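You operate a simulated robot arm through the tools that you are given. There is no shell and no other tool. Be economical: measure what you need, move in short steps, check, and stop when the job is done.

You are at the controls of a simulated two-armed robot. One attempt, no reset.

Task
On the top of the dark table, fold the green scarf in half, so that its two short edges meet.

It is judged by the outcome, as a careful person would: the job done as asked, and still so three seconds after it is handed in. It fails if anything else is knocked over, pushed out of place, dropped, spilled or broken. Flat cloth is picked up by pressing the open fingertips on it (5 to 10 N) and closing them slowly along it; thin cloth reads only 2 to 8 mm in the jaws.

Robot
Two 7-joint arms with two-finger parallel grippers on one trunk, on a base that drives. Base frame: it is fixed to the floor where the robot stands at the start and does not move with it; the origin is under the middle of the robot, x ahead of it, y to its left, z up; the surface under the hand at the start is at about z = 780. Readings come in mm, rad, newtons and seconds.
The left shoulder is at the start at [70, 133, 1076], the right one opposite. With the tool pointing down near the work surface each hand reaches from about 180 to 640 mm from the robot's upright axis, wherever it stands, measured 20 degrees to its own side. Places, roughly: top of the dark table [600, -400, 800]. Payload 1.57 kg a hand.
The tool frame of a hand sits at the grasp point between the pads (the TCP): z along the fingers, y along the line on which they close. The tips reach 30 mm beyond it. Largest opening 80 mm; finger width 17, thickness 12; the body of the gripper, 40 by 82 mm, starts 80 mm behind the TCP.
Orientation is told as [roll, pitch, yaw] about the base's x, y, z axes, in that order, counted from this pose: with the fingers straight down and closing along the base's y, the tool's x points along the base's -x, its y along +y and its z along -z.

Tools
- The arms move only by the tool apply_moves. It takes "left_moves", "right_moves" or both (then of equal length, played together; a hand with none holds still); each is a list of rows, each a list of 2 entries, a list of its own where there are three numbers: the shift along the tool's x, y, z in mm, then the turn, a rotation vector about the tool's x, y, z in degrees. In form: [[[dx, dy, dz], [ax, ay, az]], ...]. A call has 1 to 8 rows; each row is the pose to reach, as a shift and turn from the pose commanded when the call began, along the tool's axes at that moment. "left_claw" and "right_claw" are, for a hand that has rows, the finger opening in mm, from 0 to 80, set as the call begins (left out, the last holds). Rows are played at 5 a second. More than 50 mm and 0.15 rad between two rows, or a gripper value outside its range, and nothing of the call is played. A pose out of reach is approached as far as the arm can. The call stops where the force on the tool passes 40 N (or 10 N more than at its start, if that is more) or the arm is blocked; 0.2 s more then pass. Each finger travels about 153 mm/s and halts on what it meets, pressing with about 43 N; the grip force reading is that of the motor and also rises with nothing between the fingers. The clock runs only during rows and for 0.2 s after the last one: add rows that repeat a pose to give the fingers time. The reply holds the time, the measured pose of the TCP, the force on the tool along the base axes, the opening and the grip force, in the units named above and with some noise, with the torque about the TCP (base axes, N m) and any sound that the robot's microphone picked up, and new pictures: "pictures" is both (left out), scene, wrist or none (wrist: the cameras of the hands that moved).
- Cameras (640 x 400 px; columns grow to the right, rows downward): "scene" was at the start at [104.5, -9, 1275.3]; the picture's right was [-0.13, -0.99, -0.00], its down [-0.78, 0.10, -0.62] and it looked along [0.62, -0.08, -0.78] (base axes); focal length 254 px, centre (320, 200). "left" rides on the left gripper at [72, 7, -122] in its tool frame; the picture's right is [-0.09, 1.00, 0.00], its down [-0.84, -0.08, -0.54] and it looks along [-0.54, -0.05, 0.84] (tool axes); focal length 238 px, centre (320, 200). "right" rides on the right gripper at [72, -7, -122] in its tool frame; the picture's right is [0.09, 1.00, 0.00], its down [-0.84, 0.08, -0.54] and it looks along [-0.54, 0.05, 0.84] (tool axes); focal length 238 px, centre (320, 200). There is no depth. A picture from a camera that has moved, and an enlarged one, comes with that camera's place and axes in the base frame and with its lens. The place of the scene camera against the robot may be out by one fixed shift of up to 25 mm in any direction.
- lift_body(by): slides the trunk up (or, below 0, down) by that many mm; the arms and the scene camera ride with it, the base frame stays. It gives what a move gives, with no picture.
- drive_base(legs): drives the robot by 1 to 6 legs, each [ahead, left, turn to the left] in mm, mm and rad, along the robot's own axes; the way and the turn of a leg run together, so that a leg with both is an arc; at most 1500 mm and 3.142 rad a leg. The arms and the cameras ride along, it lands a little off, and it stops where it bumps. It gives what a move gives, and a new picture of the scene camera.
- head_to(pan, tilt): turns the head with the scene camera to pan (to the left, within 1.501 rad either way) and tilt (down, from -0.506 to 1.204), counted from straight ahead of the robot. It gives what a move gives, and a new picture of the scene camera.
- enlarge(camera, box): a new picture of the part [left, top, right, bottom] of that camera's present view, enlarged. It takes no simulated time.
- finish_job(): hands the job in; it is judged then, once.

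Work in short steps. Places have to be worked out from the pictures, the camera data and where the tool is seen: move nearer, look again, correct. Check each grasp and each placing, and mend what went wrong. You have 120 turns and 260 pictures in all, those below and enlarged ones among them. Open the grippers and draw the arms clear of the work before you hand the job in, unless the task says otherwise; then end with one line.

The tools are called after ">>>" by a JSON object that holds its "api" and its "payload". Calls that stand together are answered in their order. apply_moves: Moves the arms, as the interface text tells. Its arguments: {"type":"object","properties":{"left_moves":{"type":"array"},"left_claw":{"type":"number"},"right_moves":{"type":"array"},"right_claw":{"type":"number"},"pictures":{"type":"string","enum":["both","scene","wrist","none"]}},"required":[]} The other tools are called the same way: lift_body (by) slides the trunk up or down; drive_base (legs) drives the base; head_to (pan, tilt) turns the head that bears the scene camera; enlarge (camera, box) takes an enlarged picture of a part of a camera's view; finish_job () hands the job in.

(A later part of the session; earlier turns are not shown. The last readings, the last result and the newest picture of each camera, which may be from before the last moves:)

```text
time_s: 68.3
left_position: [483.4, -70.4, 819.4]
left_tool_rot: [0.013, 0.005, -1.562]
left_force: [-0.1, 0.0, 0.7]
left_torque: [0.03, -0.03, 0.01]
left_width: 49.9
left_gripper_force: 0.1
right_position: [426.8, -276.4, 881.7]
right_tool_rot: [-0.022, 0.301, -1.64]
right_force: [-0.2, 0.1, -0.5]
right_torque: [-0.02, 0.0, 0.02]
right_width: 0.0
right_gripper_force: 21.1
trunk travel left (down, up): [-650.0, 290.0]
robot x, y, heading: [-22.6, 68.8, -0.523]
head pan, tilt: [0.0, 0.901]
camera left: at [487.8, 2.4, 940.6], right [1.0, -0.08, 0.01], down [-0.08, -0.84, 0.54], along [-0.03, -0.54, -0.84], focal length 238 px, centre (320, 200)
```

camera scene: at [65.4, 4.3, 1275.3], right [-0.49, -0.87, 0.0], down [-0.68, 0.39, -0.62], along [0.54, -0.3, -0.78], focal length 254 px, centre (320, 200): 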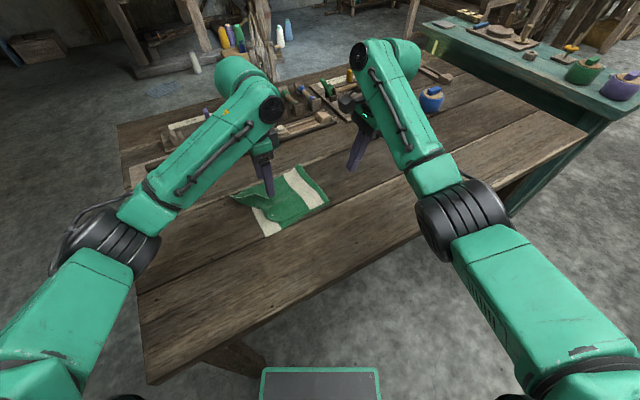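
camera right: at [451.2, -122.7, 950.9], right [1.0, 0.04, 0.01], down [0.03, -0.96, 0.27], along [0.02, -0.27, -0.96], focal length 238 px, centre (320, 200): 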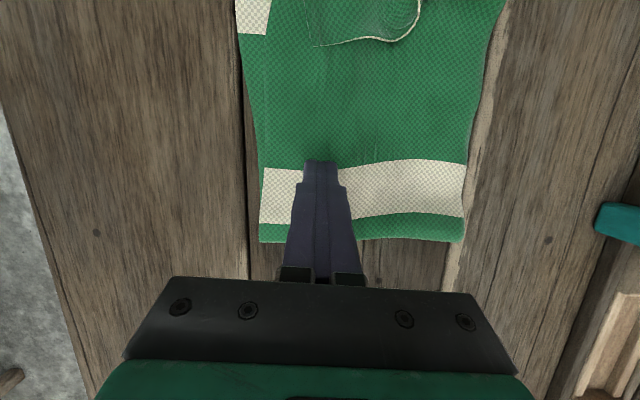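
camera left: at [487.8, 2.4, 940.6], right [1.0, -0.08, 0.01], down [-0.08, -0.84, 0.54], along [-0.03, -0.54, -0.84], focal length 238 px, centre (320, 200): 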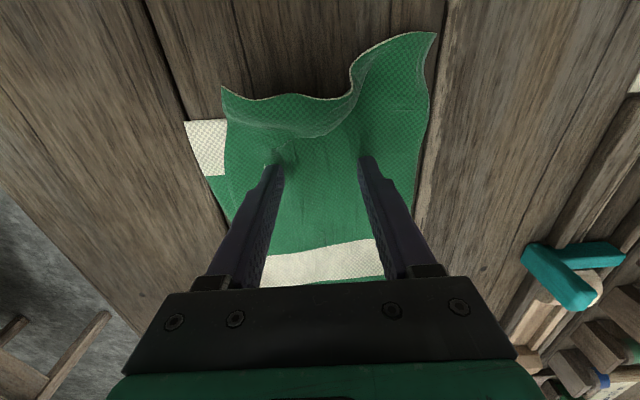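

The curl flipped over and the edge now points forward. I'll push 15 mm more, then lift straight up and look.

>>> {"api": "apply_moves", "payload": {"left_moves": [[[8, 0, 0], [0, 0, 0]], [[16, 0, 0], [0, 0, 0]], [[16, 0, -30], [0, 0, 0]], [[16, 0, -75], [0, 0, 0]], [[16, 0, -110], [0, 0, 0]]], "pictures": "both"}}

>>> {"api": "enlarge", "payload": {"camera": "scene", "box": [230, 160, 340, 250]}}

```text
time_s: 69.5
left_position: [482.9, -52.3, 930.3]
left_tool_rot: [0.012, 0.005, -1.563]
left_force: [0.5, -0.4, 0.0]
left_torque: [0.02, 0.01, 0.02]
left_width: 50.0
left_gripper_force: 0.1
right_position: [426.4, -277.8, 882.3]
right_tool_rot: [-0.019, 0.299, -1.641]
right_force: [-0.2, -0.1, 0.4]
right_torque: [-0.03, -0.01, -0.02]
right_width: 0.0
right_gripper_force: 21.5
trunk travel left (down, up): [-650.0, 290.0]
robot x, y, heading: [-24.2, 71.4, -0.514]
head pan, tilt: [0.0, 0.901]
camera scene: at [65.6, 6.0, 1275.3], right [-0.49, -0.87, 0.0], down [-0.68, 0.39, -0.62], along [0.54, -0.31, -0.78], focal length 254 px, centre (320, 200)
camera left: at [486.2, 20.8, 1052.2], right [1.0, -0.08, 0.01], down [-0.08, -0.84, 0.54], along [-0.03, -0.54, -0.84], focal length 238 px, centre (320, 200)
```

scene: 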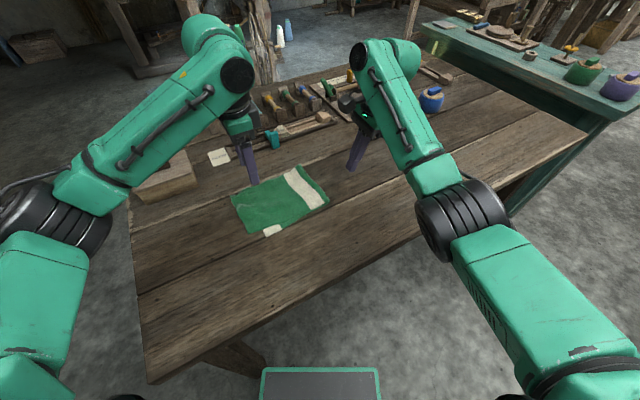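
left: 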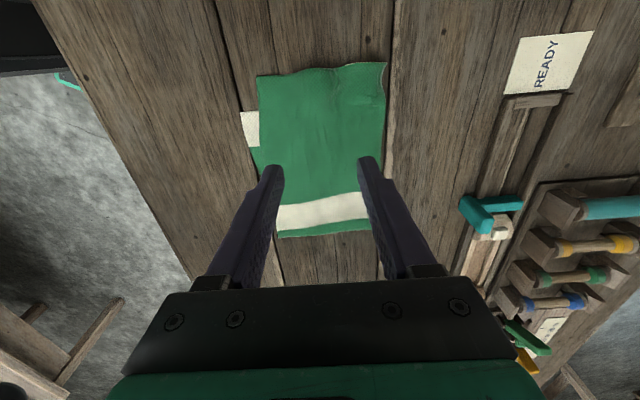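

```text
4.44 times, centred on (285, 205) of scene
camera zoom: at [65.6, 6.0, 1275.3], right [-0.49, -0.87, 0.0], down [-0.68, 0.39, -0.62], along [0.54, -0.31, -0.78], focal length 1129 px, centre (476, 178)
```

zoom: 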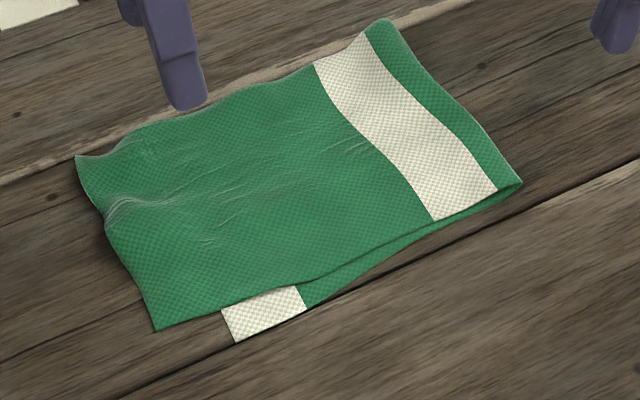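

The fold is now neat, but the upper layer overshoots the lower by about 35 mm, with its near corner at (427,1) against (400,−31). I'll press lightly on the upper layer near the fold and drag it toward −y and slightly −x, so it rolls over the fold. First I'll position the left hand there and move the right further away.

>>> {"api": "apply_moves", "payload": {"left_moves": [[[-24, 4, 20], [0, 0, 0]], [[-48, 8, 45], [0, 0, 0]], [[-72, 12, 70], [0, 0, 0]], [[-94, 14, 95], [0, 0, 0]], [[-94, 14, 107], [0, 0, 0]], [[-94, 14, 107], [0, 0, 0]]], "right_moves": [[[-25, -10, -15], [0, 0, 0]], [[-50, -20, -30], [0, 0, 0]], [[-75, -30, -45], [0, 0, 0]], [[-75, -30, -45], [0, 0, 0]], [[-75, -30, -45], [0, 0, 0]], [[-75, -30, -45], [0, 0, 0]]], "left_claw": 70, "pictures": "wrist"}}

```text
time_s: 71.0
left_position: [500.6, -147.1, 822.6]
left_tool_rot: [0.014, 0.005, -1.562]
left_force: [-0.4, -0.7, 1.9]
left_torque: [0.0, -0.02, 0.0]
left_width: 70.1
left_gripper_force: 0.0
right_position: [391.9, -359.0, 902.9]
right_tool_rot: [-0.021, 0.3, -1.642]
right_force: [0.4, 0.4, -0.1]
right_torque: [0.02, -0.01, 0.03]
right_width: 0.1
right_gripper_force: 21.4
trunk travel left (down, up): [-650.0, 290.0]
robot x, y, heading: [-21.8, 64.5, -0.515]
head pan, tilt: [0.0, 0.901]
camera right: at [390.4, -325.7, 1039.7], right [1.0, 0.03, 0.01], down [0.02, -0.96, 0.27], along [0.01, -0.27, -0.96], focal length 238 px, centre (320, 200)
camera left: at [504.0, -74.9, 944.4], right [1.0, -0.08, 0.01], down [-0.08, -0.84, 0.54], along [-0.03, -0.54, -0.84], focal length 238 px, centre (320, 200)
```

right: 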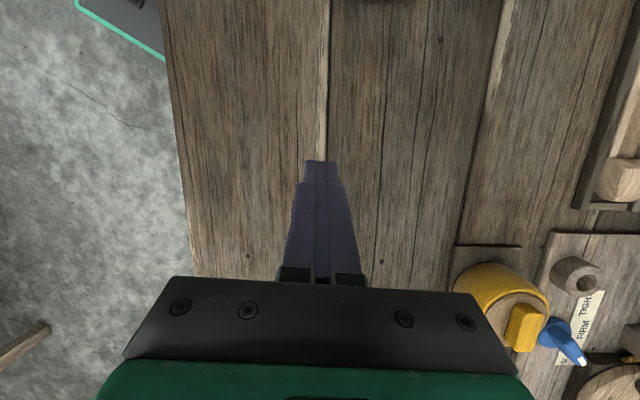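
left: 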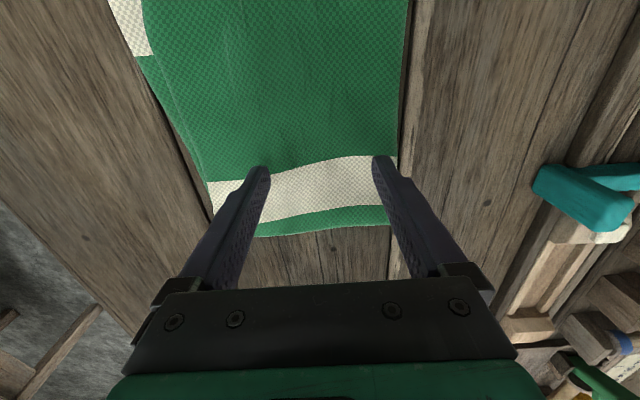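

The fingers straddle the layer near the fold. I'll press a few mm, then drag −30 mm in y and −10 in x.

>>> {"api": "apply_moves", "payload": {"left_moves": [[[0, 0, 3.5], [0, 0, 0]], [[0, 0, 4.5], [0, 0, 0]], [[-8, -3, 4.5], [0, 0, 0]], [[-16, -6, 4.5], [0, 0, 0]], [[-24, -9, 4.5], [0, 0, 0]], [[-30, -10, 4.5], [0, 0, 0]]], "pictures": "wrist"}}

```text
time_s: 72.3
left_position: [488.8, -178.5, 817.7]
left_tool_rot: [0.015, 0.005, -1.56]
left_force: [-0.6, 0.0, -1.0]
left_torque: [-0.01, -0.01, -0.01]
left_width: 70.0
left_gripper_force: 0.1
right_position: [393.5, -358.8, 902.1]
right_tool_rot: [-0.02, 0.3, -1.64]
right_force: [0.2, 0.6, 1.0]
right_torque: [-0.01, 0.0, 0.01]
right_width: 0.1
right_gripper_force: 21.4
trunk travel left (down, up): [-650.0, 290.0]
robot x, y, heading: [-23.7, 66.9, -0.515]
head pan, tilt: [0.0, 0.901]
camera left: at [491.5, -105.3, 939.3], right [1.0, -0.08, 0.01], down [-0.08, -0.84, 0.54], along [-0.03, -0.54, -0.84], focal length 238 px, centre (320, 200)
```

left: 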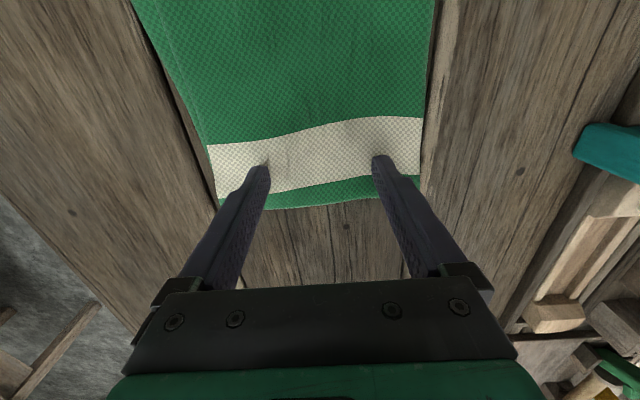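

There was no real contact. I'll lift, go back, press to about 6 N, then drag.

>>> {"api": "apply_moves", "payload": {"left_moves": [[[0, 0, -8], [0, 0, 0]], [[32, 12, -8], [0, 0, 0]], [[32, 12, 3], [0, 0, 0]], [[32, 12, 4.3], [0, 0, 0]], [[32, 12, 4.3], [0, 0, 0]]], "pictures": "none"}}

```text
time_s: 73.5
left_position: [499.9, -146.9, 813.5]
left_tool_rot: [0.014, 0.005, -1.563]
left_force: [-0.3, -0.6, 1.5]
left_torque: [0.0, 0.02, -0.01]
left_width: 70.0
left_gripper_force: 0.1
right_position: [392.4, -359.5, 901.8]
right_tool_rot: [-0.02, 0.3, -1.642]
right_force: [-0.4, 0.0, 0.3]
right_torque: [0.02, -0.01, 0.02]
right_width: 0.2
right_gripper_force: 21.1
trunk travel left (down, up): [-650.0, 290.0]
robot x, y, heading: [-21.4, 68.6, -0.515]
head pan, tilt: [0.0, 0.901]
```

Light contact at 1.5 N. I'll press about 1.2 mm more and drag.

>>> {"api": "apply_moves", "payload": {"left_moves": [[[0, 0, 1.3], [0, 0, 0]], [[0, 0, 1.3], [0, 0, 0]], [[-6, -2, 1.3], [0, 0, 0]], [[-12, -4, 1.3], [0, 0, 0]], [[-18, -6, 1.3], [0, 0, 0]], [[-24, -8, 1.3], [0, 0, 0]], [[-30, -10, 1.3], [0, 0, 0]]], "pictures": "wrist"}}

```text
time_s: 75.2
left_position: [487.3, -174.7, 812.7]
left_tool_rot: [0.016, 0.004, -1.562]
left_force: [1.0, 2.7, 13.3]
left_torque: [0.09, 0.44, -0.11]
left_width: 69.2
left_gripper_force: 0.1
right_position: [391.6, -357.4, 903.9]
right_tool_rot: [-0.019, 0.299, -1.639]
right_force: [0.4, -0.8, -0.2]
right_torque: [0.0, 0.0, 0.04]
right_width: 0.1
right_gripper_force: 21.2
trunk travel left (down, up): [-650.0, 290.0]
robot x, y, heading: [-22.0, 64.5, -0.516]
head pan, tilt: [0.0, 0.901]
camera left: at [492.4, -101.2, 934.5], right [1.0, -0.08, 0.02], down [-0.08, -0.84, 0.54], along [-0.03, -0.54, -0.84], focal length 238 px, centre (320, 200)
```

left: 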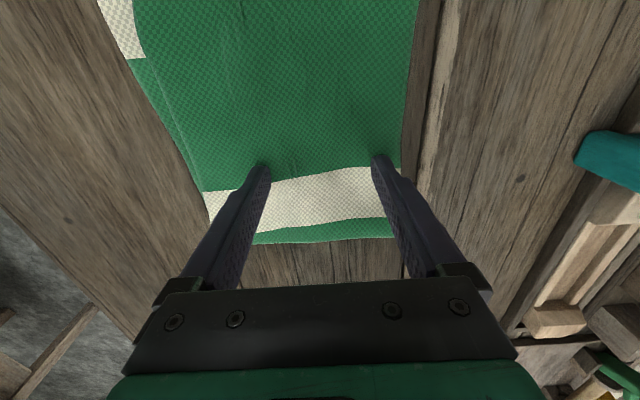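

The upper layer moved with the fingers. I'll lift off and look at how the edges relate now.

>>> {"api": "apply_moves", "payload": {"left_moves": [[[0, 0, -20], [0, 0, 0]], [[30, 0, -60], [0, 0, 0]], [[70, 0, -90], [0, 0, 0]], [[110, 0, -115], [0, 0, 0]]], "pictures": "both"}}

>>> {"api": "enlarge", "payload": {"camera": "scene", "box": [230, 160, 340, 250]}}

```text
time_s: 76.2
left_position: [489.8, -64.8, 925.6]
left_tool_rot: [0.011, 0.006, -1.562]
left_force: [0.7, 0.6, 0.0]
left_torque: [-0.01, -0.04, -0.01]
left_width: 69.9
left_gripper_force: 0.1
right_position: [392.2, -358.3, 903.0]
right_tool_rot: [-0.018, 0.298, -1.641]
right_force: [-1.0, 1.0, 0.1]
right_torque: [-0.01, -0.02, 0.0]
right_width: 0.0
right_gripper_force: 21.4
trunk travel left (down, up): [-650.0, 290.0]
robot x, y, heading: [-22.0, 70.0, -0.512]
head pan, tilt: [0.0, 0.901]
camera scene: at [65.4, 7.5, 1275.4], right [-0.49, -0.87, 0.0], down [-0.68, 0.39, -0.62], along [0.54, -0.31, -0.78], focal length 254 px, centre (320, 200)
camera left: at [492.8, 7.4, 1048.4], right [1.0, -0.08, 0.01], down [-0.08, -0.84, 0.54], along [-0.03, -0.54, -0.84], focal length 238 px, centre (320, 200)
```

scene: 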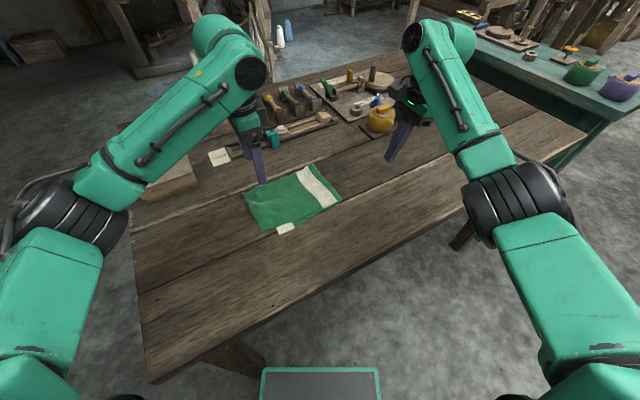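
left: 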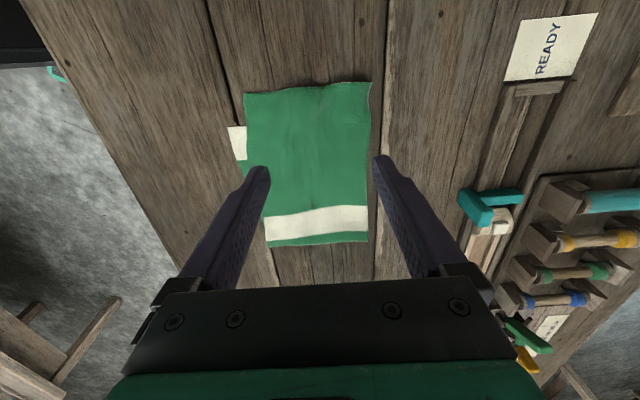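

```text
4.44 times, centred on (285, 205) of scene
camera zoom: at [65.4, 7.5, 1275.4], right [-0.49, -0.87, 0.0], down [-0.68, 0.39, -0.62], along [0.54, -0.31, -0.78], focal length 1129 px, centre (476, 178)
```

zoom: 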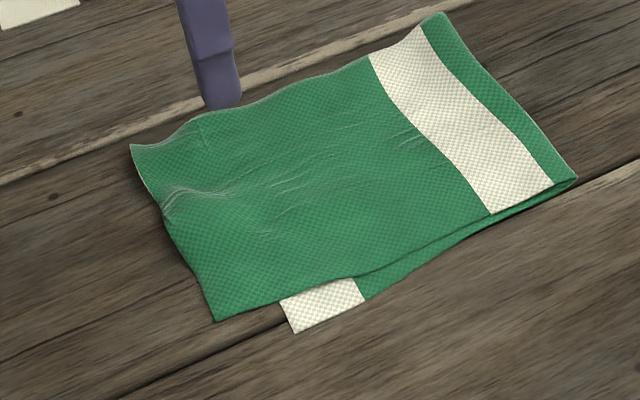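

Both layers slid together, so the 32 mm overshoot remains: top edge y ≈ −26, bottom edge ≈ −58, fold ≈ −238. I'll repeat the last stage. Left grips the overhanging single layer, peels it back so the fold rolls out further, right pins nearer the fold, and left pulls over again. First I'll shift the base so the right hand can reach.

>>> {"api": "drive_base", "payload": {"legs": [[30, -56, 0]]}}

>>> {"api": "apply_moves", "payload": {"left_moves": [[[30, -2, 30], [0, 0, 0]], [[62, -4, 60], [0, 0, 0]], [[92, -5, 90], [0, 0, 0]], [[92, -5, 90], [0, 0, 0]]], "left_claw": 42, "pictures": "wrist"}}

```text
time_s: 77.1
left_position: [488.1, -130.1, 925.4]
left_tool_rot: [0.016, 0.005, -1.561]
left_force: [0.9, -0.5, 0.1]
left_torque: [0.03, 0.0, -0.04]
left_width: 70.5
left_gripper_force: 0.1
right_position: [391.2, -421.3, 902.0]
right_tool_rot: [-0.02, 0.298, -1.639]
right_force: [0.4, 0.1, 0.2]
right_torque: [-0.01, 0.0, 0.0]
right_width: 0.0
right_gripper_force: 21.2
trunk travel left (down, up): [-650.0, 290.0]
robot x, y, heading: [-24.6, 3.1, -0.516]
head pan, tilt: [0.0, 0.901]
camera scene: at [64.8, -56.4, 1275.4], right [-0.49, -0.87, 0.0], down [-0.68, 0.39, -0.62], along [0.54, -0.31, -0.78], focal length 254 px, centre (320, 200)
```

scene: 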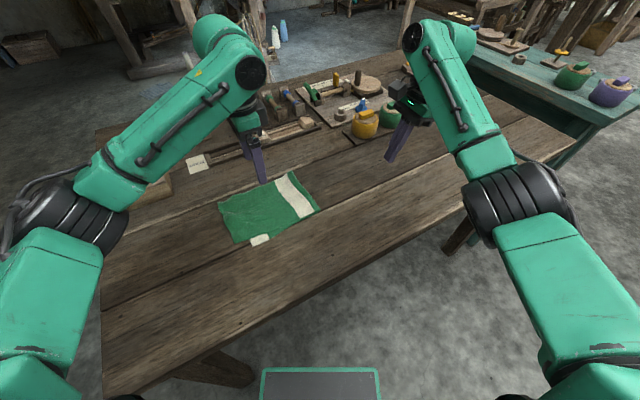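

```text
time_s: 78.1
left_position: [483.5, -37.8, 835.4]
left_tool_rot: [0.013, 0.005, -1.561]
left_force: [-0.1, 0.7, -0.3]
left_torque: [0.0, 0.04, 0.02]
left_width: 41.9
left_gripper_force: 0.0
right_position: [391.0, -421.2, 902.0]
right_tool_rot: [-0.019, 0.3, -1.638]
right_force: [-0.2, -0.2, -0.1]
right_torque: [-0.03, 0.01, -0.01]
right_width: 0.0
right_gripper_force: 21.7
trunk travel left (down, up): [-650.0, 290.0]
robot x, y, heading: [-22.4, 3.7, -0.514]
head pan, tilt: [0.0, 0.901]
camera left: at [486.6, 34.8, 957.5], right [1.0, -0.08, 0.01], down [-0.08, -0.84, 0.54], along [-0.03, -0.54, -0.84], focal length 238 px, centre (320, 200)
```

left: 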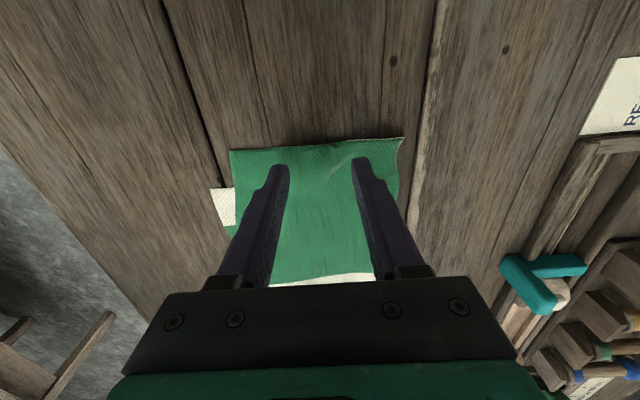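

Well placed over the overhanging strip. I'll lower 20 mm to contact.

>>> {"api": "apply_moves", "payload": {"left_moves": [[[0, 0, 12], [0, 0, 0]], [[0, 0, 21], [0, 0, 0]], [[0, 0, 22], [0, 0, 0]], [[0, 0, 22], [0, 0, 0]]], "pictures": "none"}}

```text
time_s: 79.1
left_position: [484.1, -36.4, 812.5]
left_tool_rot: [0.013, 0.007, -1.56]
left_force: [-0.1, -0.3, 0.2]
left_torque: [-0.01, 0.01, -0.02]
left_width: 41.9
left_gripper_force: 0.0
right_position: [390.6, -421.1, 901.9]
right_tool_rot: [-0.021, 0.3, -1.639]
right_force: [-0.1, -0.2, 1.1]
right_torque: [-0.01, 0.01, -0.02]
right_width: 0.1
right_gripper_force: 21.4
trunk travel left (down, up): [-650.0, 290.0]
robot x, y, heading: [-23.1, 1.5, -0.513]
head pan, tilt: [0.0, 0.901]
```

>>> {"api": "apply_moves", "payload": {"left_moves": [[[0, 0, 1.5], [0, 0, 0]], [[0, 0, 2.2], [0, 0, 0]], [[0, 0, 2.2], [0, 0, 0]]], "pictures": "none"}}

```text
time_s: 79.9
left_position: [483.9, -36.5, 812.2]
left_tool_rot: [0.016, 0.004, -1.561]
left_force: [0.3, 0.4, 5.1]
left_torque: [0.0, 0.14, 0.01]
left_width: 41.8
left_gripper_force: 0.0
right_position: [391.6, -422.2, 902.4]
right_tool_rot: [-0.02, 0.301, -1.638]
right_force: [0.9, -0.3, -0.3]
right_torque: [-0.03, 0.0, -0.01]
right_width: 0.0
right_gripper_force: 21.1
trunk travel left (down, up): [-650.0, 290.0]
robot x, y, heading: [-26.8, 0.2, -0.512]
head pan, tilt: [0.0, 0.901]
```

Contact at 5 N. I'll close slowly in steps with a little more press.

>>> {"api": "apply_moves", "payload": {"left_moves": [[[0, 0, 0.4], [0, 0, 0]]], "left_claw": 36, "pictures": "none"}}

>>> {"api": "apply_moves", "payload": {"left_moves": [[[0, 0, 0], [0, 0, 0]]], "left_claw": 30, "pictures": "none"}}

>>> {"api": "apply_moves", "payload": {"left_moves": [[[0, 0, 0], [0, 0, 0]]], "left_claw": 24, "pictures": "none"}}

>>> {"api": "apply_moves", "payload": {"left_moves": [[[0, 0, 0], [0, 0, 0]]], "left_claw": 18, "pictures": "wrist"}}

```text
time_s: 80.3
left_position: [485.1, -38.2, 811.7]
left_tool_rot: [0.015, 0.003, -1.561]
left_force: [1.5, 0.9, 8.4]
left_torque: [-0.05, 0.17, 0.0]
left_width: 34.9
left_gripper_force: 0.0
right_position: [391.3, -419.9, 901.6]
right_tool_rot: [-0.02, 0.301, -1.639]
right_force: [-0.1, -0.8, -0.4]
right_torque: [-0.01, -0.01, -0.01]
right_width: 0.0
right_gripper_force: 21.0
trunk travel left (down, up): [-650.0, 290.0]
robot x, y, heading: [-24.1, 1.9, -0.517]
head pan, tilt: [0.0, 0.901]
```

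```text
time_s: 80.7
left_position: [482.9, -37.8, 812.5]
left_tool_rot: [0.016, 0.003, -1.56]
left_force: [2.2, 0.0, 9.5]
left_torque: [-0.01, 0.15, 0.02]
left_width: 28.5
left_gripper_force: 0.0
right_position: [389.6, -420.1, 901.5]
right_tool_rot: [-0.017, 0.302, -1.637]
right_force: [-0.4, -0.3, -0.2]
right_torque: [-0.02, 0.03, -0.02]
right_width: 0.3
right_gripper_force: 21.1
trunk travel left (down, up): [-650.0, 290.0]
robot x, y, heading: [-25.7, 7.8, -0.517]
head pan, tilt: [0.0, 0.901]
```

```text
time_s: 81.1
left_position: [484.5, -38.1, 811.9]
left_tool_rot: [0.017, 0.005, -1.562]
left_force: [1.8, -0.8, 10.2]
left_torque: [-0.01, 0.16, 0.01]
left_width: 22.5
left_gripper_force: 0.1
right_position: [391.2, -420.2, 901.9]
right_tool_rot: [-0.018, 0.3, -1.639]
right_force: [-0.5, -0.2, 0.3]
right_torque: [0.01, 0.02, -0.02]
right_width: 0.1
right_gripper_force: 21.7
trunk travel left (down, up): [-650.0, 290.0]
robot x, y, heading: [-26.1, 4.4, -0.509]
head pan, tilt: [0.0, 0.901]
```

```text
time_s: 81.5
left_position: [483.2, -37.1, 811.7]
left_tool_rot: [0.016, 0.006, -1.559]
left_force: [1.2, -0.8, 11.0]
left_torque: [-0.01, 0.1, 0.03]
left_width: 16.3
left_gripper_force: 0.1
right_position: [390.5, -421.1, 901.5]
right_tool_rot: [-0.019, 0.301, -1.638]
right_force: [0.4, -0.2, 0.0]
right_torque: [-0.02, 0.01, -0.02]
right_width: 0.1
right_gripper_force: 21.0
trunk travel left (down, up): [-650.0, 290.0]
robot x, y, heading: [-21.1, 3.6, -0.512]
head pan, tilt: [0.0, 0.901]
camera left: at [487.1, 35.6, 933.9], right [1.0, -0.08, 0.01], down [-0.08, -0.84, 0.54], along [-0.03, -0.54, -0.84], focal length 238 px, centre (320, 200)
```

left: 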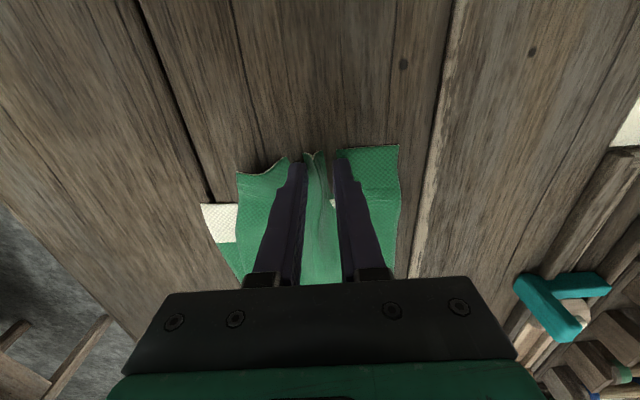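

The ridge is forming nicely at the edge. I'll finish closing.

>>> {"api": "apply_moves", "payload": {"left_moves": [[[0, 0, 0], [0, 0, 0]]], "left_claw": 11, "pictures": "none"}}

>>> {"api": "apply_moves", "payload": {"left_moves": [[[0, 0, 0], [0, 0, 0]]], "left_claw": 5, "pictures": "none"}}

>>> {"api": "apply_moves", "payload": {"left_moves": [[[0, 0, 0], [0, 0, 0]], [[0, 0, 0], [0, 0, 0]]], "left_claw": 0, "pictures": "none"}}

>>> {"api": "apply_moves", "payload": {"left_moves": [[[-5, 0, -20], [0, 0, 0]], [[-20, 0, -50], [0, 0, 0]], [[-20, 0, -50], [0, 0, 0]]], "pictures": "both"}}

```text
time_s: 81.9
left_position: [483.2, -38.5, 811.4]
left_tool_rot: [0.016, 0.005, -1.56]
left_force: [1.2, -0.6, 9.5]
left_torque: [-0.02, 0.05, -0.02]
left_width: 9.7
left_gripper_force: 0.1
right_position: [391.1, -421.7, 901.5]
right_tool_rot: [-0.018, 0.3, -1.639]
right_force: [-0.7, 0.0, -0.2]
right_torque: [0.0, 0.01, -0.01]
right_width: 0.0
right_gripper_force: 21.3
trunk travel left (down, up): [-650.0, 290.0]
robot x, y, heading: [-23.9, 4.6, -0.512]
head pan, tilt: [0.0, 0.901]
```

```text
time_s: 82.3
left_position: [484.1, -36.6, 812.3]
left_tool_rot: [0.016, 0.004, -1.561]
left_force: [-0.5, 0.1, 10.3]
left_torque: [-0.02, 0.1, 0.0]
left_width: 4.1
left_gripper_force: 0.1
right_position: [390.6, -420.8, 903.1]
right_tool_rot: [-0.019, 0.3, -1.637]
right_force: [0.3, -0.6, 0.2]
right_torque: [-0.01, 0.03, 0.01]
right_width: 0.1
right_gripper_force: 21.7
trunk travel left (down, up): [-650.0, 290.0]
robot x, y, heading: [-23.8, 4.3, -0.517]
head pan, tilt: [0.0, 0.901]
```

```text
time_s: 82.9
left_position: [481.9, -37.8, 811.7]
left_tool_rot: [0.016, 0.005, -1.56]
left_force: [-1.5, -0.5, 9.7]
left_torque: [-0.02, 0.13, -0.02]
left_width: 2.4
left_gripper_force: 24.0
right_position: [390.7, -421.9, 902.5]
right_tool_rot: [-0.017, 0.299, -1.639]
right_force: [-0.2, -0.5, 0.2]
right_torque: [0.0, 0.01, -0.04]
right_width: 0.0
right_gripper_force: 21.7
trunk travel left (down, up): [-650.0, 290.0]
robot x, y, heading: [-25.7, 3.9, -0.514]
head pan, tilt: [0.0, 0.901]
```

```text
time_s: 83.7
left_position: [483.5, -57.4, 860.2]
left_tool_rot: [0.012, 0.005, -1.559]
left_force: [0.0, -1.0, -0.3]
left_torque: [0.01, -0.02, -0.01]
left_width: 2.7
left_gripper_force: 23.6
right_position: [391.7, -420.9, 901.4]
right_tool_rot: [-0.022, 0.299, -1.639]
right_force: [0.4, 0.2, -0.2]
right_torque: [-0.01, 0.02, 0.01]
right_width: 0.0
right_gripper_force: 21.2
trunk travel left (down, up): [-650.0, 290.0]
robot x, y, heading: [-19.9, 4.9, -0.517]
head pan, tilt: [0.0, 0.901]
camera scene: at [65.4, -56.5, 1275.3], right [-0.49, -0.87, 0.0], down [-0.68, 0.39, -0.62], along [0.54, -0.31, -0.78], focal length 254 px, centre (320, 200)
camera left: at [488.0, 16.2, 983.3], right [1.0, -0.08, 0.01], down [-0.08, -0.84, 0.54], along [-0.03, -0.54, -0.84], focal length 238 px, centre (320, 200)
```

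scene: 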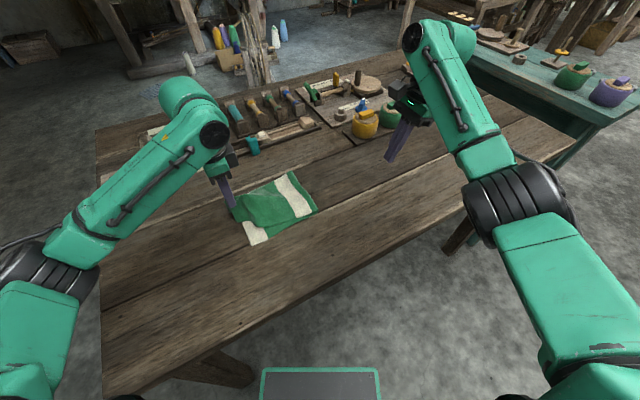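
left: 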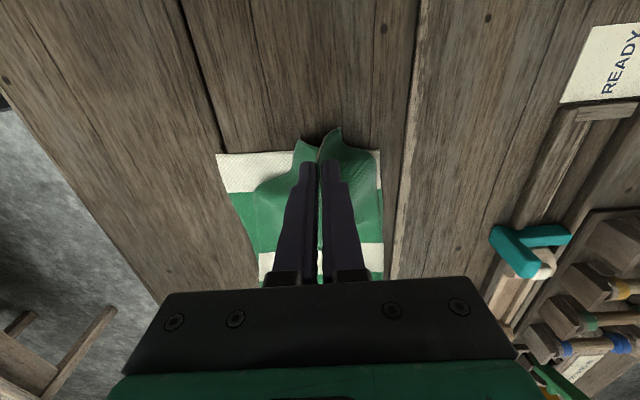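

The edge is gripped with the body trailing toward the fold, so it will land right-side up. I'll set it back over the bottom edge, with slack in the upper layer, and then sweep the slack hump toward the fold with the right hand.

>>> {"api": "apply_moves", "payload": {"left_moves": [[[-7, -5, 10], [0, 0, 0]], [[-14, -10, 22], [0, 0, 0]], [[-14, -10, 34], [0, 0, 0]], [[-14, -10, 34], [0, 0, 0]]], "pictures": "both"}}

>>> {"api": "enlarge", "payload": {"camera": "scene", "box": [220, 150, 330, 250]}}

```text
time_s: 84.7
left_position: [474.8, -70.8, 827.1]
left_tool_rot: [0.013, 0.006, -1.56]
left_force: [-0.4, 0.4, 2.6]
left_torque: [0.01, 0.0, 0.0]
left_width: 2.6
left_gripper_force: 23.9
right_position: [392.6, -421.8, 901.9]
right_tool_rot: [-0.018, 0.301, -1.639]
right_force: [-1.7, 0.1, -0.6]
right_torque: [0.01, -0.02, 0.02]
right_width: 0.1
right_gripper_force: 21.3
trunk travel left (down, up): [-650.0, 290.0]
robot x, y, heading: [-22.3, 3.8, -0.512]
head pan, tilt: [0.0, 0.901]
camera scene: at [64.6, -56.9, 1275.4], right [-0.49, -0.87, 0.0], down [-0.68, 0.39, -0.62], along [0.54, -0.31, -0.78], focal length 254 px, centre (320, 200)
camera left: at [478.3, 2.8, 948.9], right [1.0, -0.08, 0.01], down [-0.08, -0.84, 0.54], along [-0.03, -0.54, -0.84], focal length 238 px, centre (320, 200)
```

scene: 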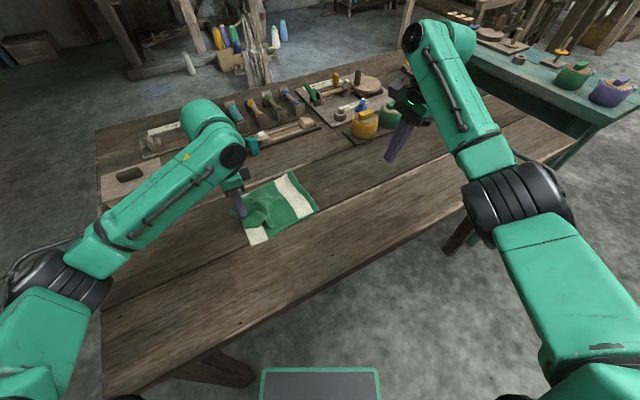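
left: 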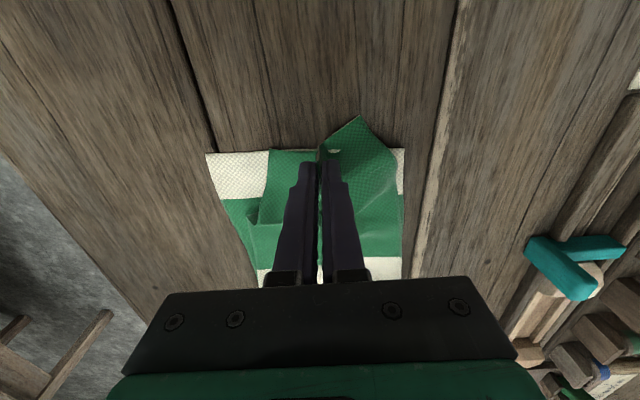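

```text
4.00 times, centred on (275, 200) of scene
camera zoom: at [64.6, -56.9, 1275.4], right [-0.49, -0.87, 0.0], down [-0.68, 0.39, -0.62], along [0.54, -0.31, -0.78], focal length 1016 px, centre (500, 200)
```

zoom: 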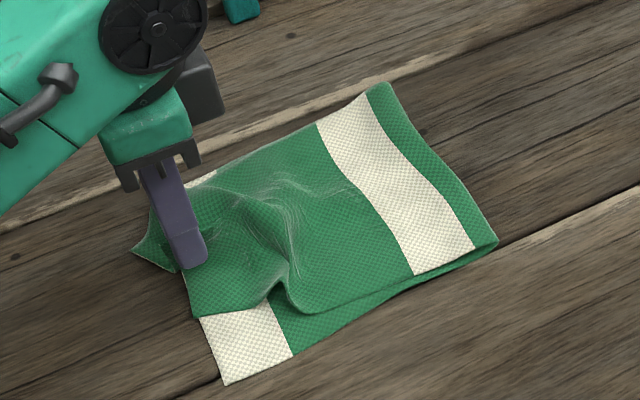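

A hump formed behind the edge as hoped. I'll set the edge down and open the fingers wide to spread the gathered cloth, then lift.

>>> {"api": "apply_moves", "payload": {"left_moves": [[[0, 0, 8], [0, 0, 0]], [[0, 0, 11], [0, 0, 0]]], "pictures": "none"}}

>>> {"api": "apply_moves", "payload": {"left_moves": [[[0, 0, 0], [0, 0, 0]], [[0, 0, 0], [0, 0, 0]]], "left_claw": 45, "pictures": "none"}}

>>> {"api": "apply_moves", "payload": {"left_moves": [[[0, 0, -25], [0, 0, 0]], [[0, 0, -70], [0, 0, 0]], [[0, 0, -100], [0, 0, 0]]], "pictures": "both"}}

>>> {"api": "enlarge", "payload": {"camera": "scene", "box": [220, 150, 330, 250]}}

```text
time_s: 85.3
left_position: [476.5, -70.6, 814.2]
left_tool_rot: [0.013, 0.006, -1.56]
left_force: [-0.6, -0.5, 1.5]
left_torque: [0.03, 0.0, 0.05]
left_width: 2.7
left_gripper_force: 24.0
right_position: [392.9, -422.0, 901.3]
right_tool_rot: [-0.021, 0.3, -1.639]
right_force: [0.2, 0.3, -0.4]
right_torque: [-0.04, -0.01, -0.02]
right_width: 0.0
right_gripper_force: 21.0
trunk travel left (down, up): [-650.0, 290.0]
robot x, y, heading: [-25.2, 6.3, -0.513]
head pan, tilt: [0.0, 0.901]
```

```text
time_s: 85.9
left_position: [474.3, -71.3, 816.7]
left_tool_rot: [0.014, 0.004, -1.56]
left_force: [0.9, -0.6, 1.2]
left_torque: [0.0, -0.03, 0.01]
left_width: 45.1
left_gripper_force: 0.1
right_position: [391.8, -422.5, 903.0]
right_tool_rot: [-0.022, 0.3, -1.638]
right_force: [-0.4, 0.1, 1.2]
right_torque: [0.02, 0.01, -0.02]
right_width: 0.0
right_gripper_force: 21.5
trunk travel left (down, up): [-650.0, 290.0]
robot x, y, heading: [-23.1, 4.4, -0.51]
head pan, tilt: [0.0, 0.901]
```

```text
time_s: 86.7
left_position: [471.0, -70.0, 917.2]
left_tool_rot: [0.014, 0.004, -1.561]
left_force: [0.4, 0.2, 0.3]
left_torque: [0.01, -0.01, -0.03]
left_width: 45.0
left_gripper_force: 0.0
right_position: [391.3, -421.7, 903.3]
right_tool_rot: [-0.021, 0.301, -1.639]
right_force: [-0.1, -0.8, -0.4]
right_torque: [-0.03, 0.0, -0.01]
right_width: 0.0
right_gripper_force: 21.4
trunk travel left (down, up): [-650.0, 290.0]
robot x, y, heading: [-27.1, 4.7, -0.513]
head pan, tilt: [0.0, 0.901]
camera scene: at [64.5, -57.0, 1275.3], right [-0.49, -0.87, 0.0], down [-0.68, 0.39, -0.62], along [0.54, -0.31, -0.78], focal length 254 px, centre (320, 200)
camera left: at [474.4, 2.4, 1039.6], right [1.0, -0.08, 0.01], down [-0.08, -0.84, 0.54], along [-0.03, -0.54, -0.84], focal length 238 px, centre (320, 200)
```

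scene: 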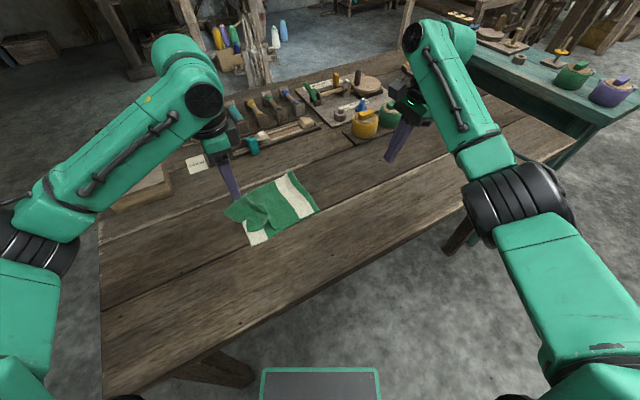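
left: 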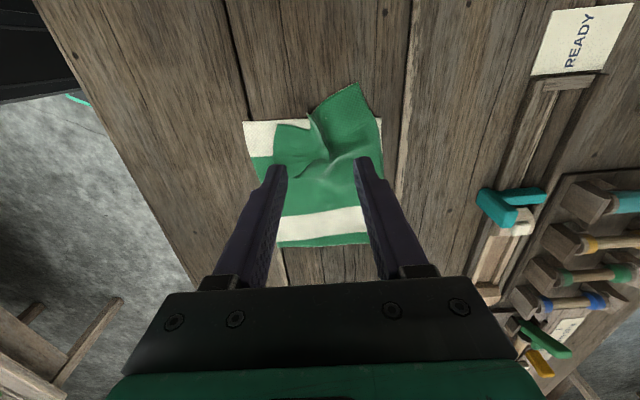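

```text
4.00 times, centred on (275, 200) of scene
camera zoom: at [64.5, -57.0, 1275.3], right [-0.49, -0.87, 0.0], down [-0.68, 0.39, -0.62], along [0.54, -0.31, -0.78], focal length 1016 px, centre (500, 200)
```

zoom: 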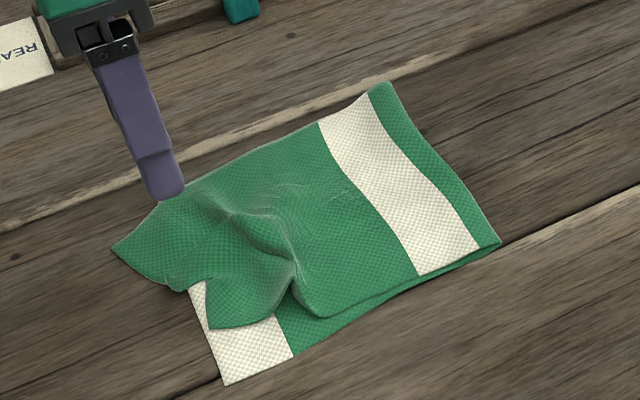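

The slack is now a ridge across the middle. I'll sweep it toward the fold with the left fingers, open and just skimming the lower layers.

>>> {"api": "apply_moves", "payload": {"left_moves": [[[-5, -8, 40], [0, 0, 0]], [[-8, -8, 80], [0, 0, 0]], [[-8, -8, 99], [0, 0, 0]], [[-24, -8, 99], [0, 0, 0]], [[-40, -8, 99], [0, 0, 0]], [[-56, -8, 99], [0, 0, 0]], [[-72, -8, 99], [0, 0, 0]]], "left_claw": 60, "pictures": "wrist"}}

>>> {"api": "enlarge", "payload": {"camera": "scene", "box": [220, 150, 330, 250]}}

```text
time_s: 88.3
left_position: [466.0, -144.4, 814.3]
left_tool_rot: [0.014, 0.005, -1.563]
left_force: [0.5, 0.1, 1.1]
left_torque: [-0.02, 0.0, -0.02]
left_width: 60.1
left_gripper_force: 0.1
right_position: [390.3, -421.3, 902.2]
right_tool_rot: [-0.021, 0.299, -1.639]
right_force: [-0.6, 0.3, -0.7]
right_torque: [0.02, 0.01, 0.01]
right_width: 0.1
right_gripper_force: 21.3
trunk travel left (down, up): [-650.0, 290.0]
robot x, y, heading: [-25.5, 3.2, -0.516]
head pan, tilt: [0.0, 0.901]
camera left: at [470.9, -71.9, 937.7], right [1.0, -0.08, 0.01], down [-0.08, -0.84, 0.54], along [-0.03, -0.54, -0.84], focal length 238 px, centre (320, 200)
```

left: 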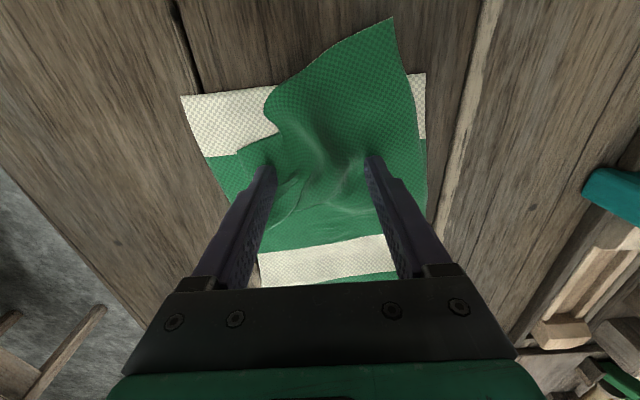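

```text
4.00 times, centred on (275, 200) of scene
camera zoom: at [64.8, -57.7, 1275.3], right [-0.49, -0.87, 0.0], down [-0.68, 0.39, -0.62], along [0.54, -0.31, -0.78], focal length 1016 px, centre (500, 200)
```

zoom: 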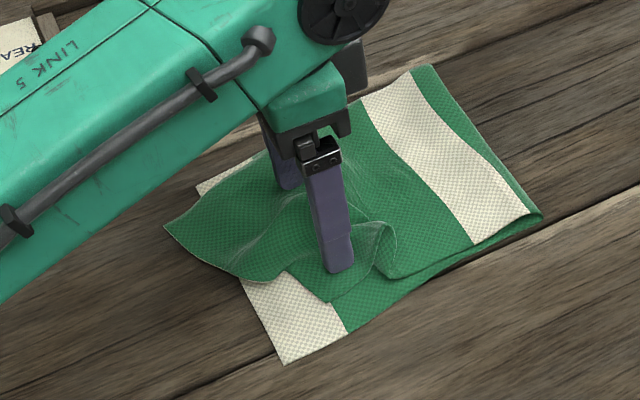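

The finger also dragged the near corner back. I'll lift off and go back to the method that worked (grip edge, peel back, pin the fold, pull over), this time with the fold further out. A look first.

>>> {"api": "apply_moves", "payload": {"left_moves": [[[0, 0, -30], [0, 0, 0]], [[30, 5, -65], [0, 0, 0]], [[65, 10, -100], [0, 0, 0]], [[80, 15, -110], [0, 0, 0]]], "left_claw": 46, "pictures": "both"}}

>>> {"api": "enlarge", "payload": {"camera": "scene", "box": [220, 150, 330, 250]}}

```text
time_s: 89.3
left_position: [484.2, -64.3, 929.3]
left_tool_rot: [0.011, 0.006, -1.563]
left_force: [0.3, 0.8, -0.4]
left_torque: [0.0, -0.01, 0.02]
left_width: 45.8
left_gripper_force: 0.1
right_position: [392.2, -421.6, 902.4]
right_tool_rot: [-0.021, 0.3, -1.638]
right_force: [-0.1, -0.3, -0.2]
right_torque: [-0.02, 0.03, -0.03]
right_width: 0.0
right_gripper_force: 21.4
trunk travel left (down, up): [-650.0, 290.0]
robot x, y, heading: [-26.4, 3.7, -0.51]
head pan, tilt: [0.0, 0.901]
camera scene: at [64.9, -57.2, 1275.3], right [-0.49, -0.87, 0.0], down [-0.68, 0.39, -0.62], along [0.54, -0.31, -0.78], focal length 254 px, centre (320, 200)
camera left: at [486.9, 8.5, 1051.5], right [1.0, -0.08, 0.01], down [-0.08, -0.84, 0.54], along [-0.03, -0.54, -0.84], focal length 238 px, centre (320, 200)
```

scene: 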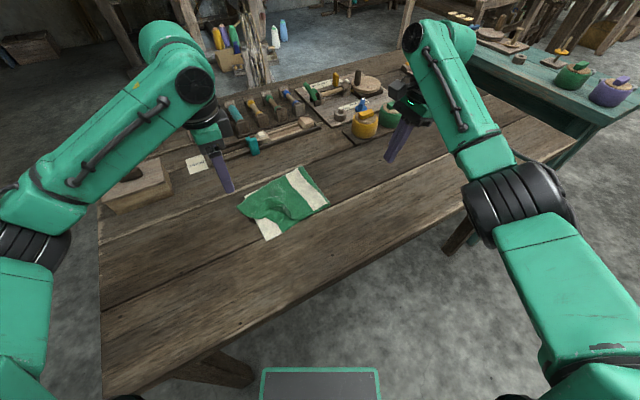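
left: 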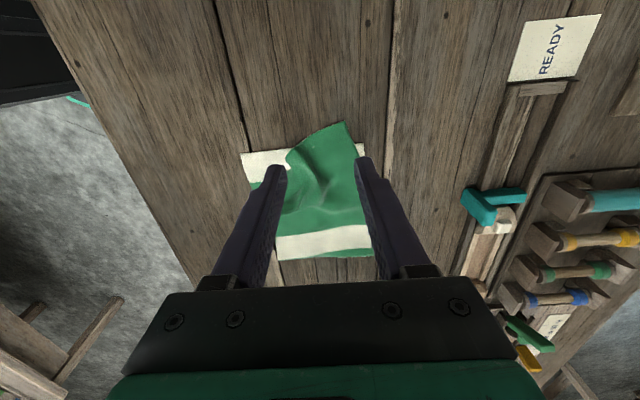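

```text
4.00 times, centred on (275, 200) of scene
camera zoom: at [64.9, -57.2, 1275.3], right [-0.49, -0.87, 0.0], down [-0.68, 0.39, -0.62], along [0.54, -0.31, -0.78], focal length 1016 px, centre (500, 200)
```

zoom: 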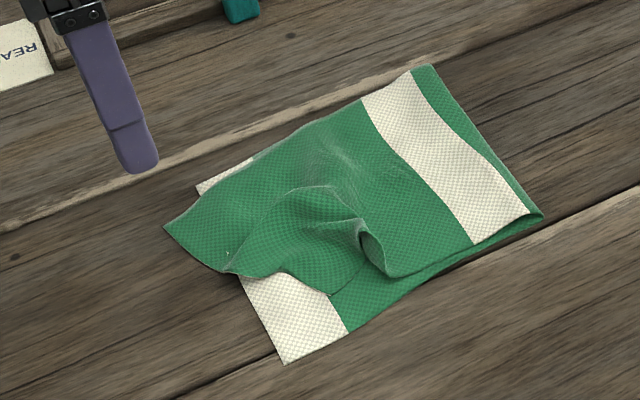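

I'll redo the pull-over. The far top corner overhangs the bottom edge, so the left can grip a single layer there. First I'll shift the base a little for reach, then bring the left over that corner.

>>> {"api": "drive_base", "payload": {"legs": [[29, -12, 0]]}}

>>> {"api": "enlarge", "payload": {"camera": "left", "box": [200, 80, 420, 290]}}

```text
time_s: 90.2
left_position: [501.5, -88.3, 930.3]
left_tool_rot: [0.017, 0.003, -1.559]
left_force: [-0.1, 0.6, -0.2]
left_torque: [-0.01, -0.02, -0.02]
left_width: 45.8
left_gripper_force: 0.1
right_position: [409.8, -444.0, 903.2]
right_tool_rot: [-0.017, 0.298, -1.639]
right_force: [-0.6, 0.0, 0.7]
right_torque: [-0.03, -0.03, 0.02]
right_width: 0.0
right_gripper_force: 20.6
trunk travel left (down, up): [-650.0, 290.0]
robot x, y, heading: [-2.9, -20.3, -0.514]
head pan, tilt: [0.0, 0.901]
camera scene: at [82.1, -79.3, 1275.6], right [-0.49, -0.87, 0.0], down [-0.68, 0.38, -0.62], along [0.54, -0.31, -0.78], focal length 254 px, centre (320, 200)
```

scene: 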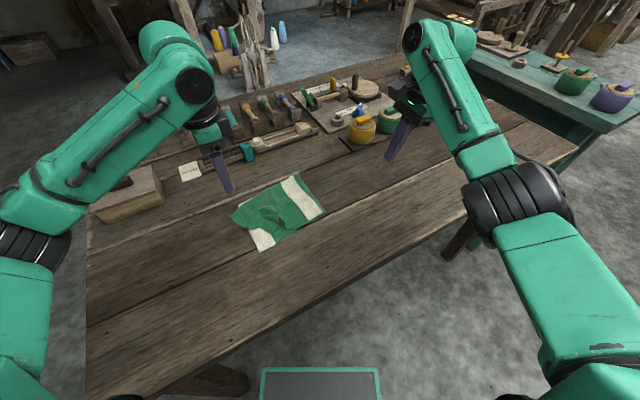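

```text
1.90 times, centred on (310, 185) of left
camera zoom: at [504.6, -14.1, 1052.2], right [1.0, -0.08, 0.01], down [-0.08, -0.84, 0.54], along [-0.03, -0.54, -0.84], focal length 454 px, centre (339, 229)
```

zoom: 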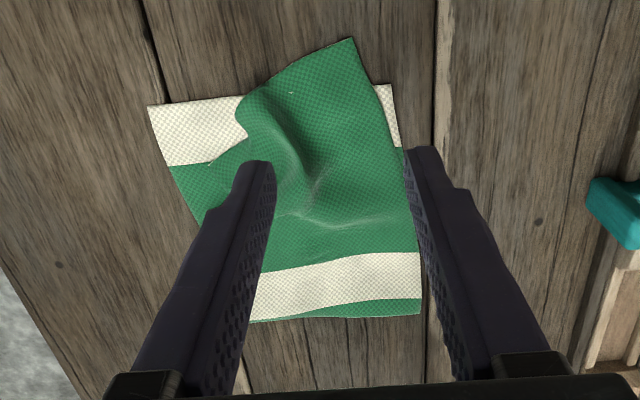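

The overhang triangle spans x 455–520, y −89 to −61. I'll lower the left there with the jaws at 32 mm.

>>> {"api": "apply_moves", "payload": {"left_moves": [[[3, -3, 45], [0, 0, 0]], [[8, -7, 85], [0, 0, 0]], [[8, -7, 108], [0, 0, 0]], [[8, -7, 116], [0, 0, 0]], [[8, -7, 116], [0, 0, 0]]], "left_claw": 34, "pictures": "wrist"}}

```text
time_s: 91.4
left_position: [496.2, -79.9, 813.2]
left_tool_rot: [0.013, 0.005, -1.562]
left_force: [-0.4, 0.1, 0.2]
left_torque: [0.02, 0.0, 0.01]
left_width: 34.1
left_gripper_force: 0.1
right_position: [410.5, -445.5, 901.9]
right_tool_rot: [-0.018, 0.299, -1.64]
right_force: [-0.4, 0.0, 0.0]
right_torque: [-0.02, -0.02, -0.01]
right_width: 0.1
right_gripper_force: 21.3
trunk travel left (down, up): [-650.0, 290.0]
robot x, y, heading: [-3.0, -20.1, -0.516]
head pan, tilt: [0.0, 0.901]
camera left: at [500.7, -7.1, 935.5], right [1.0, -0.08, 0.01], down [-0.08, -0.84, 0.54], along [-0.03, -0.54, -0.84], focal length 238 px, centre (320, 200)
```

left: 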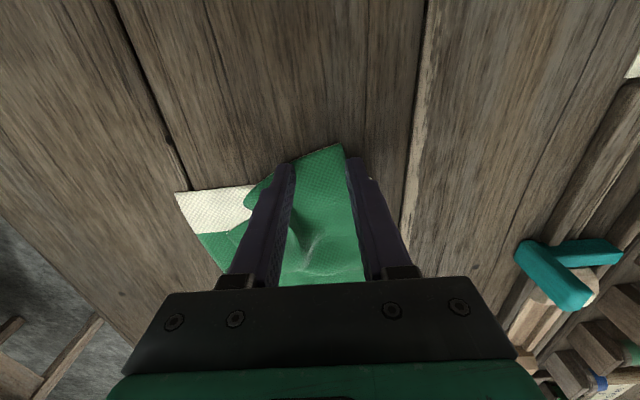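

The far finger is at the cloth's border. I'll shift 7 mm in −x and press.

>>> {"api": "apply_moves", "payload": {"left_moves": [[[0, 0, -5], [0, 0, 0]], [[-2, -8, -5], [0, 0, 0]], [[-2, -8, 1], [0, 0, 0]], [[-2, -8, 2.4], [0, 0, 0]], [[-2, -8, 2.4], [0, 0, 0]]], "pictures": "none"}}

```text
time_s: 92.6
left_position: [487.8, -82.6, 811.9]
left_tool_rot: [0.018, 0.002, -1.56]
left_force: [1.3, 1.9, 12.7]
left_torque: [-0.07, 0.23, -0.01]
left_width: 33.6
left_gripper_force: 0.1
right_position: [408.9, -446.8, 902.7]
right_tool_rot: [-0.016, 0.301, -1.639]
right_force: [0.2, 0.6, 0.8]
right_torque: [0.01, 0.0, 0.07]
right_width: 0.0
right_gripper_force: 21.5
trunk travel left (down, up): [-650.0, 290.0]
robot x, y, heading: [-5.4, -20.4, -0.513]
head pan, tilt: [0.0, 0.901]
```

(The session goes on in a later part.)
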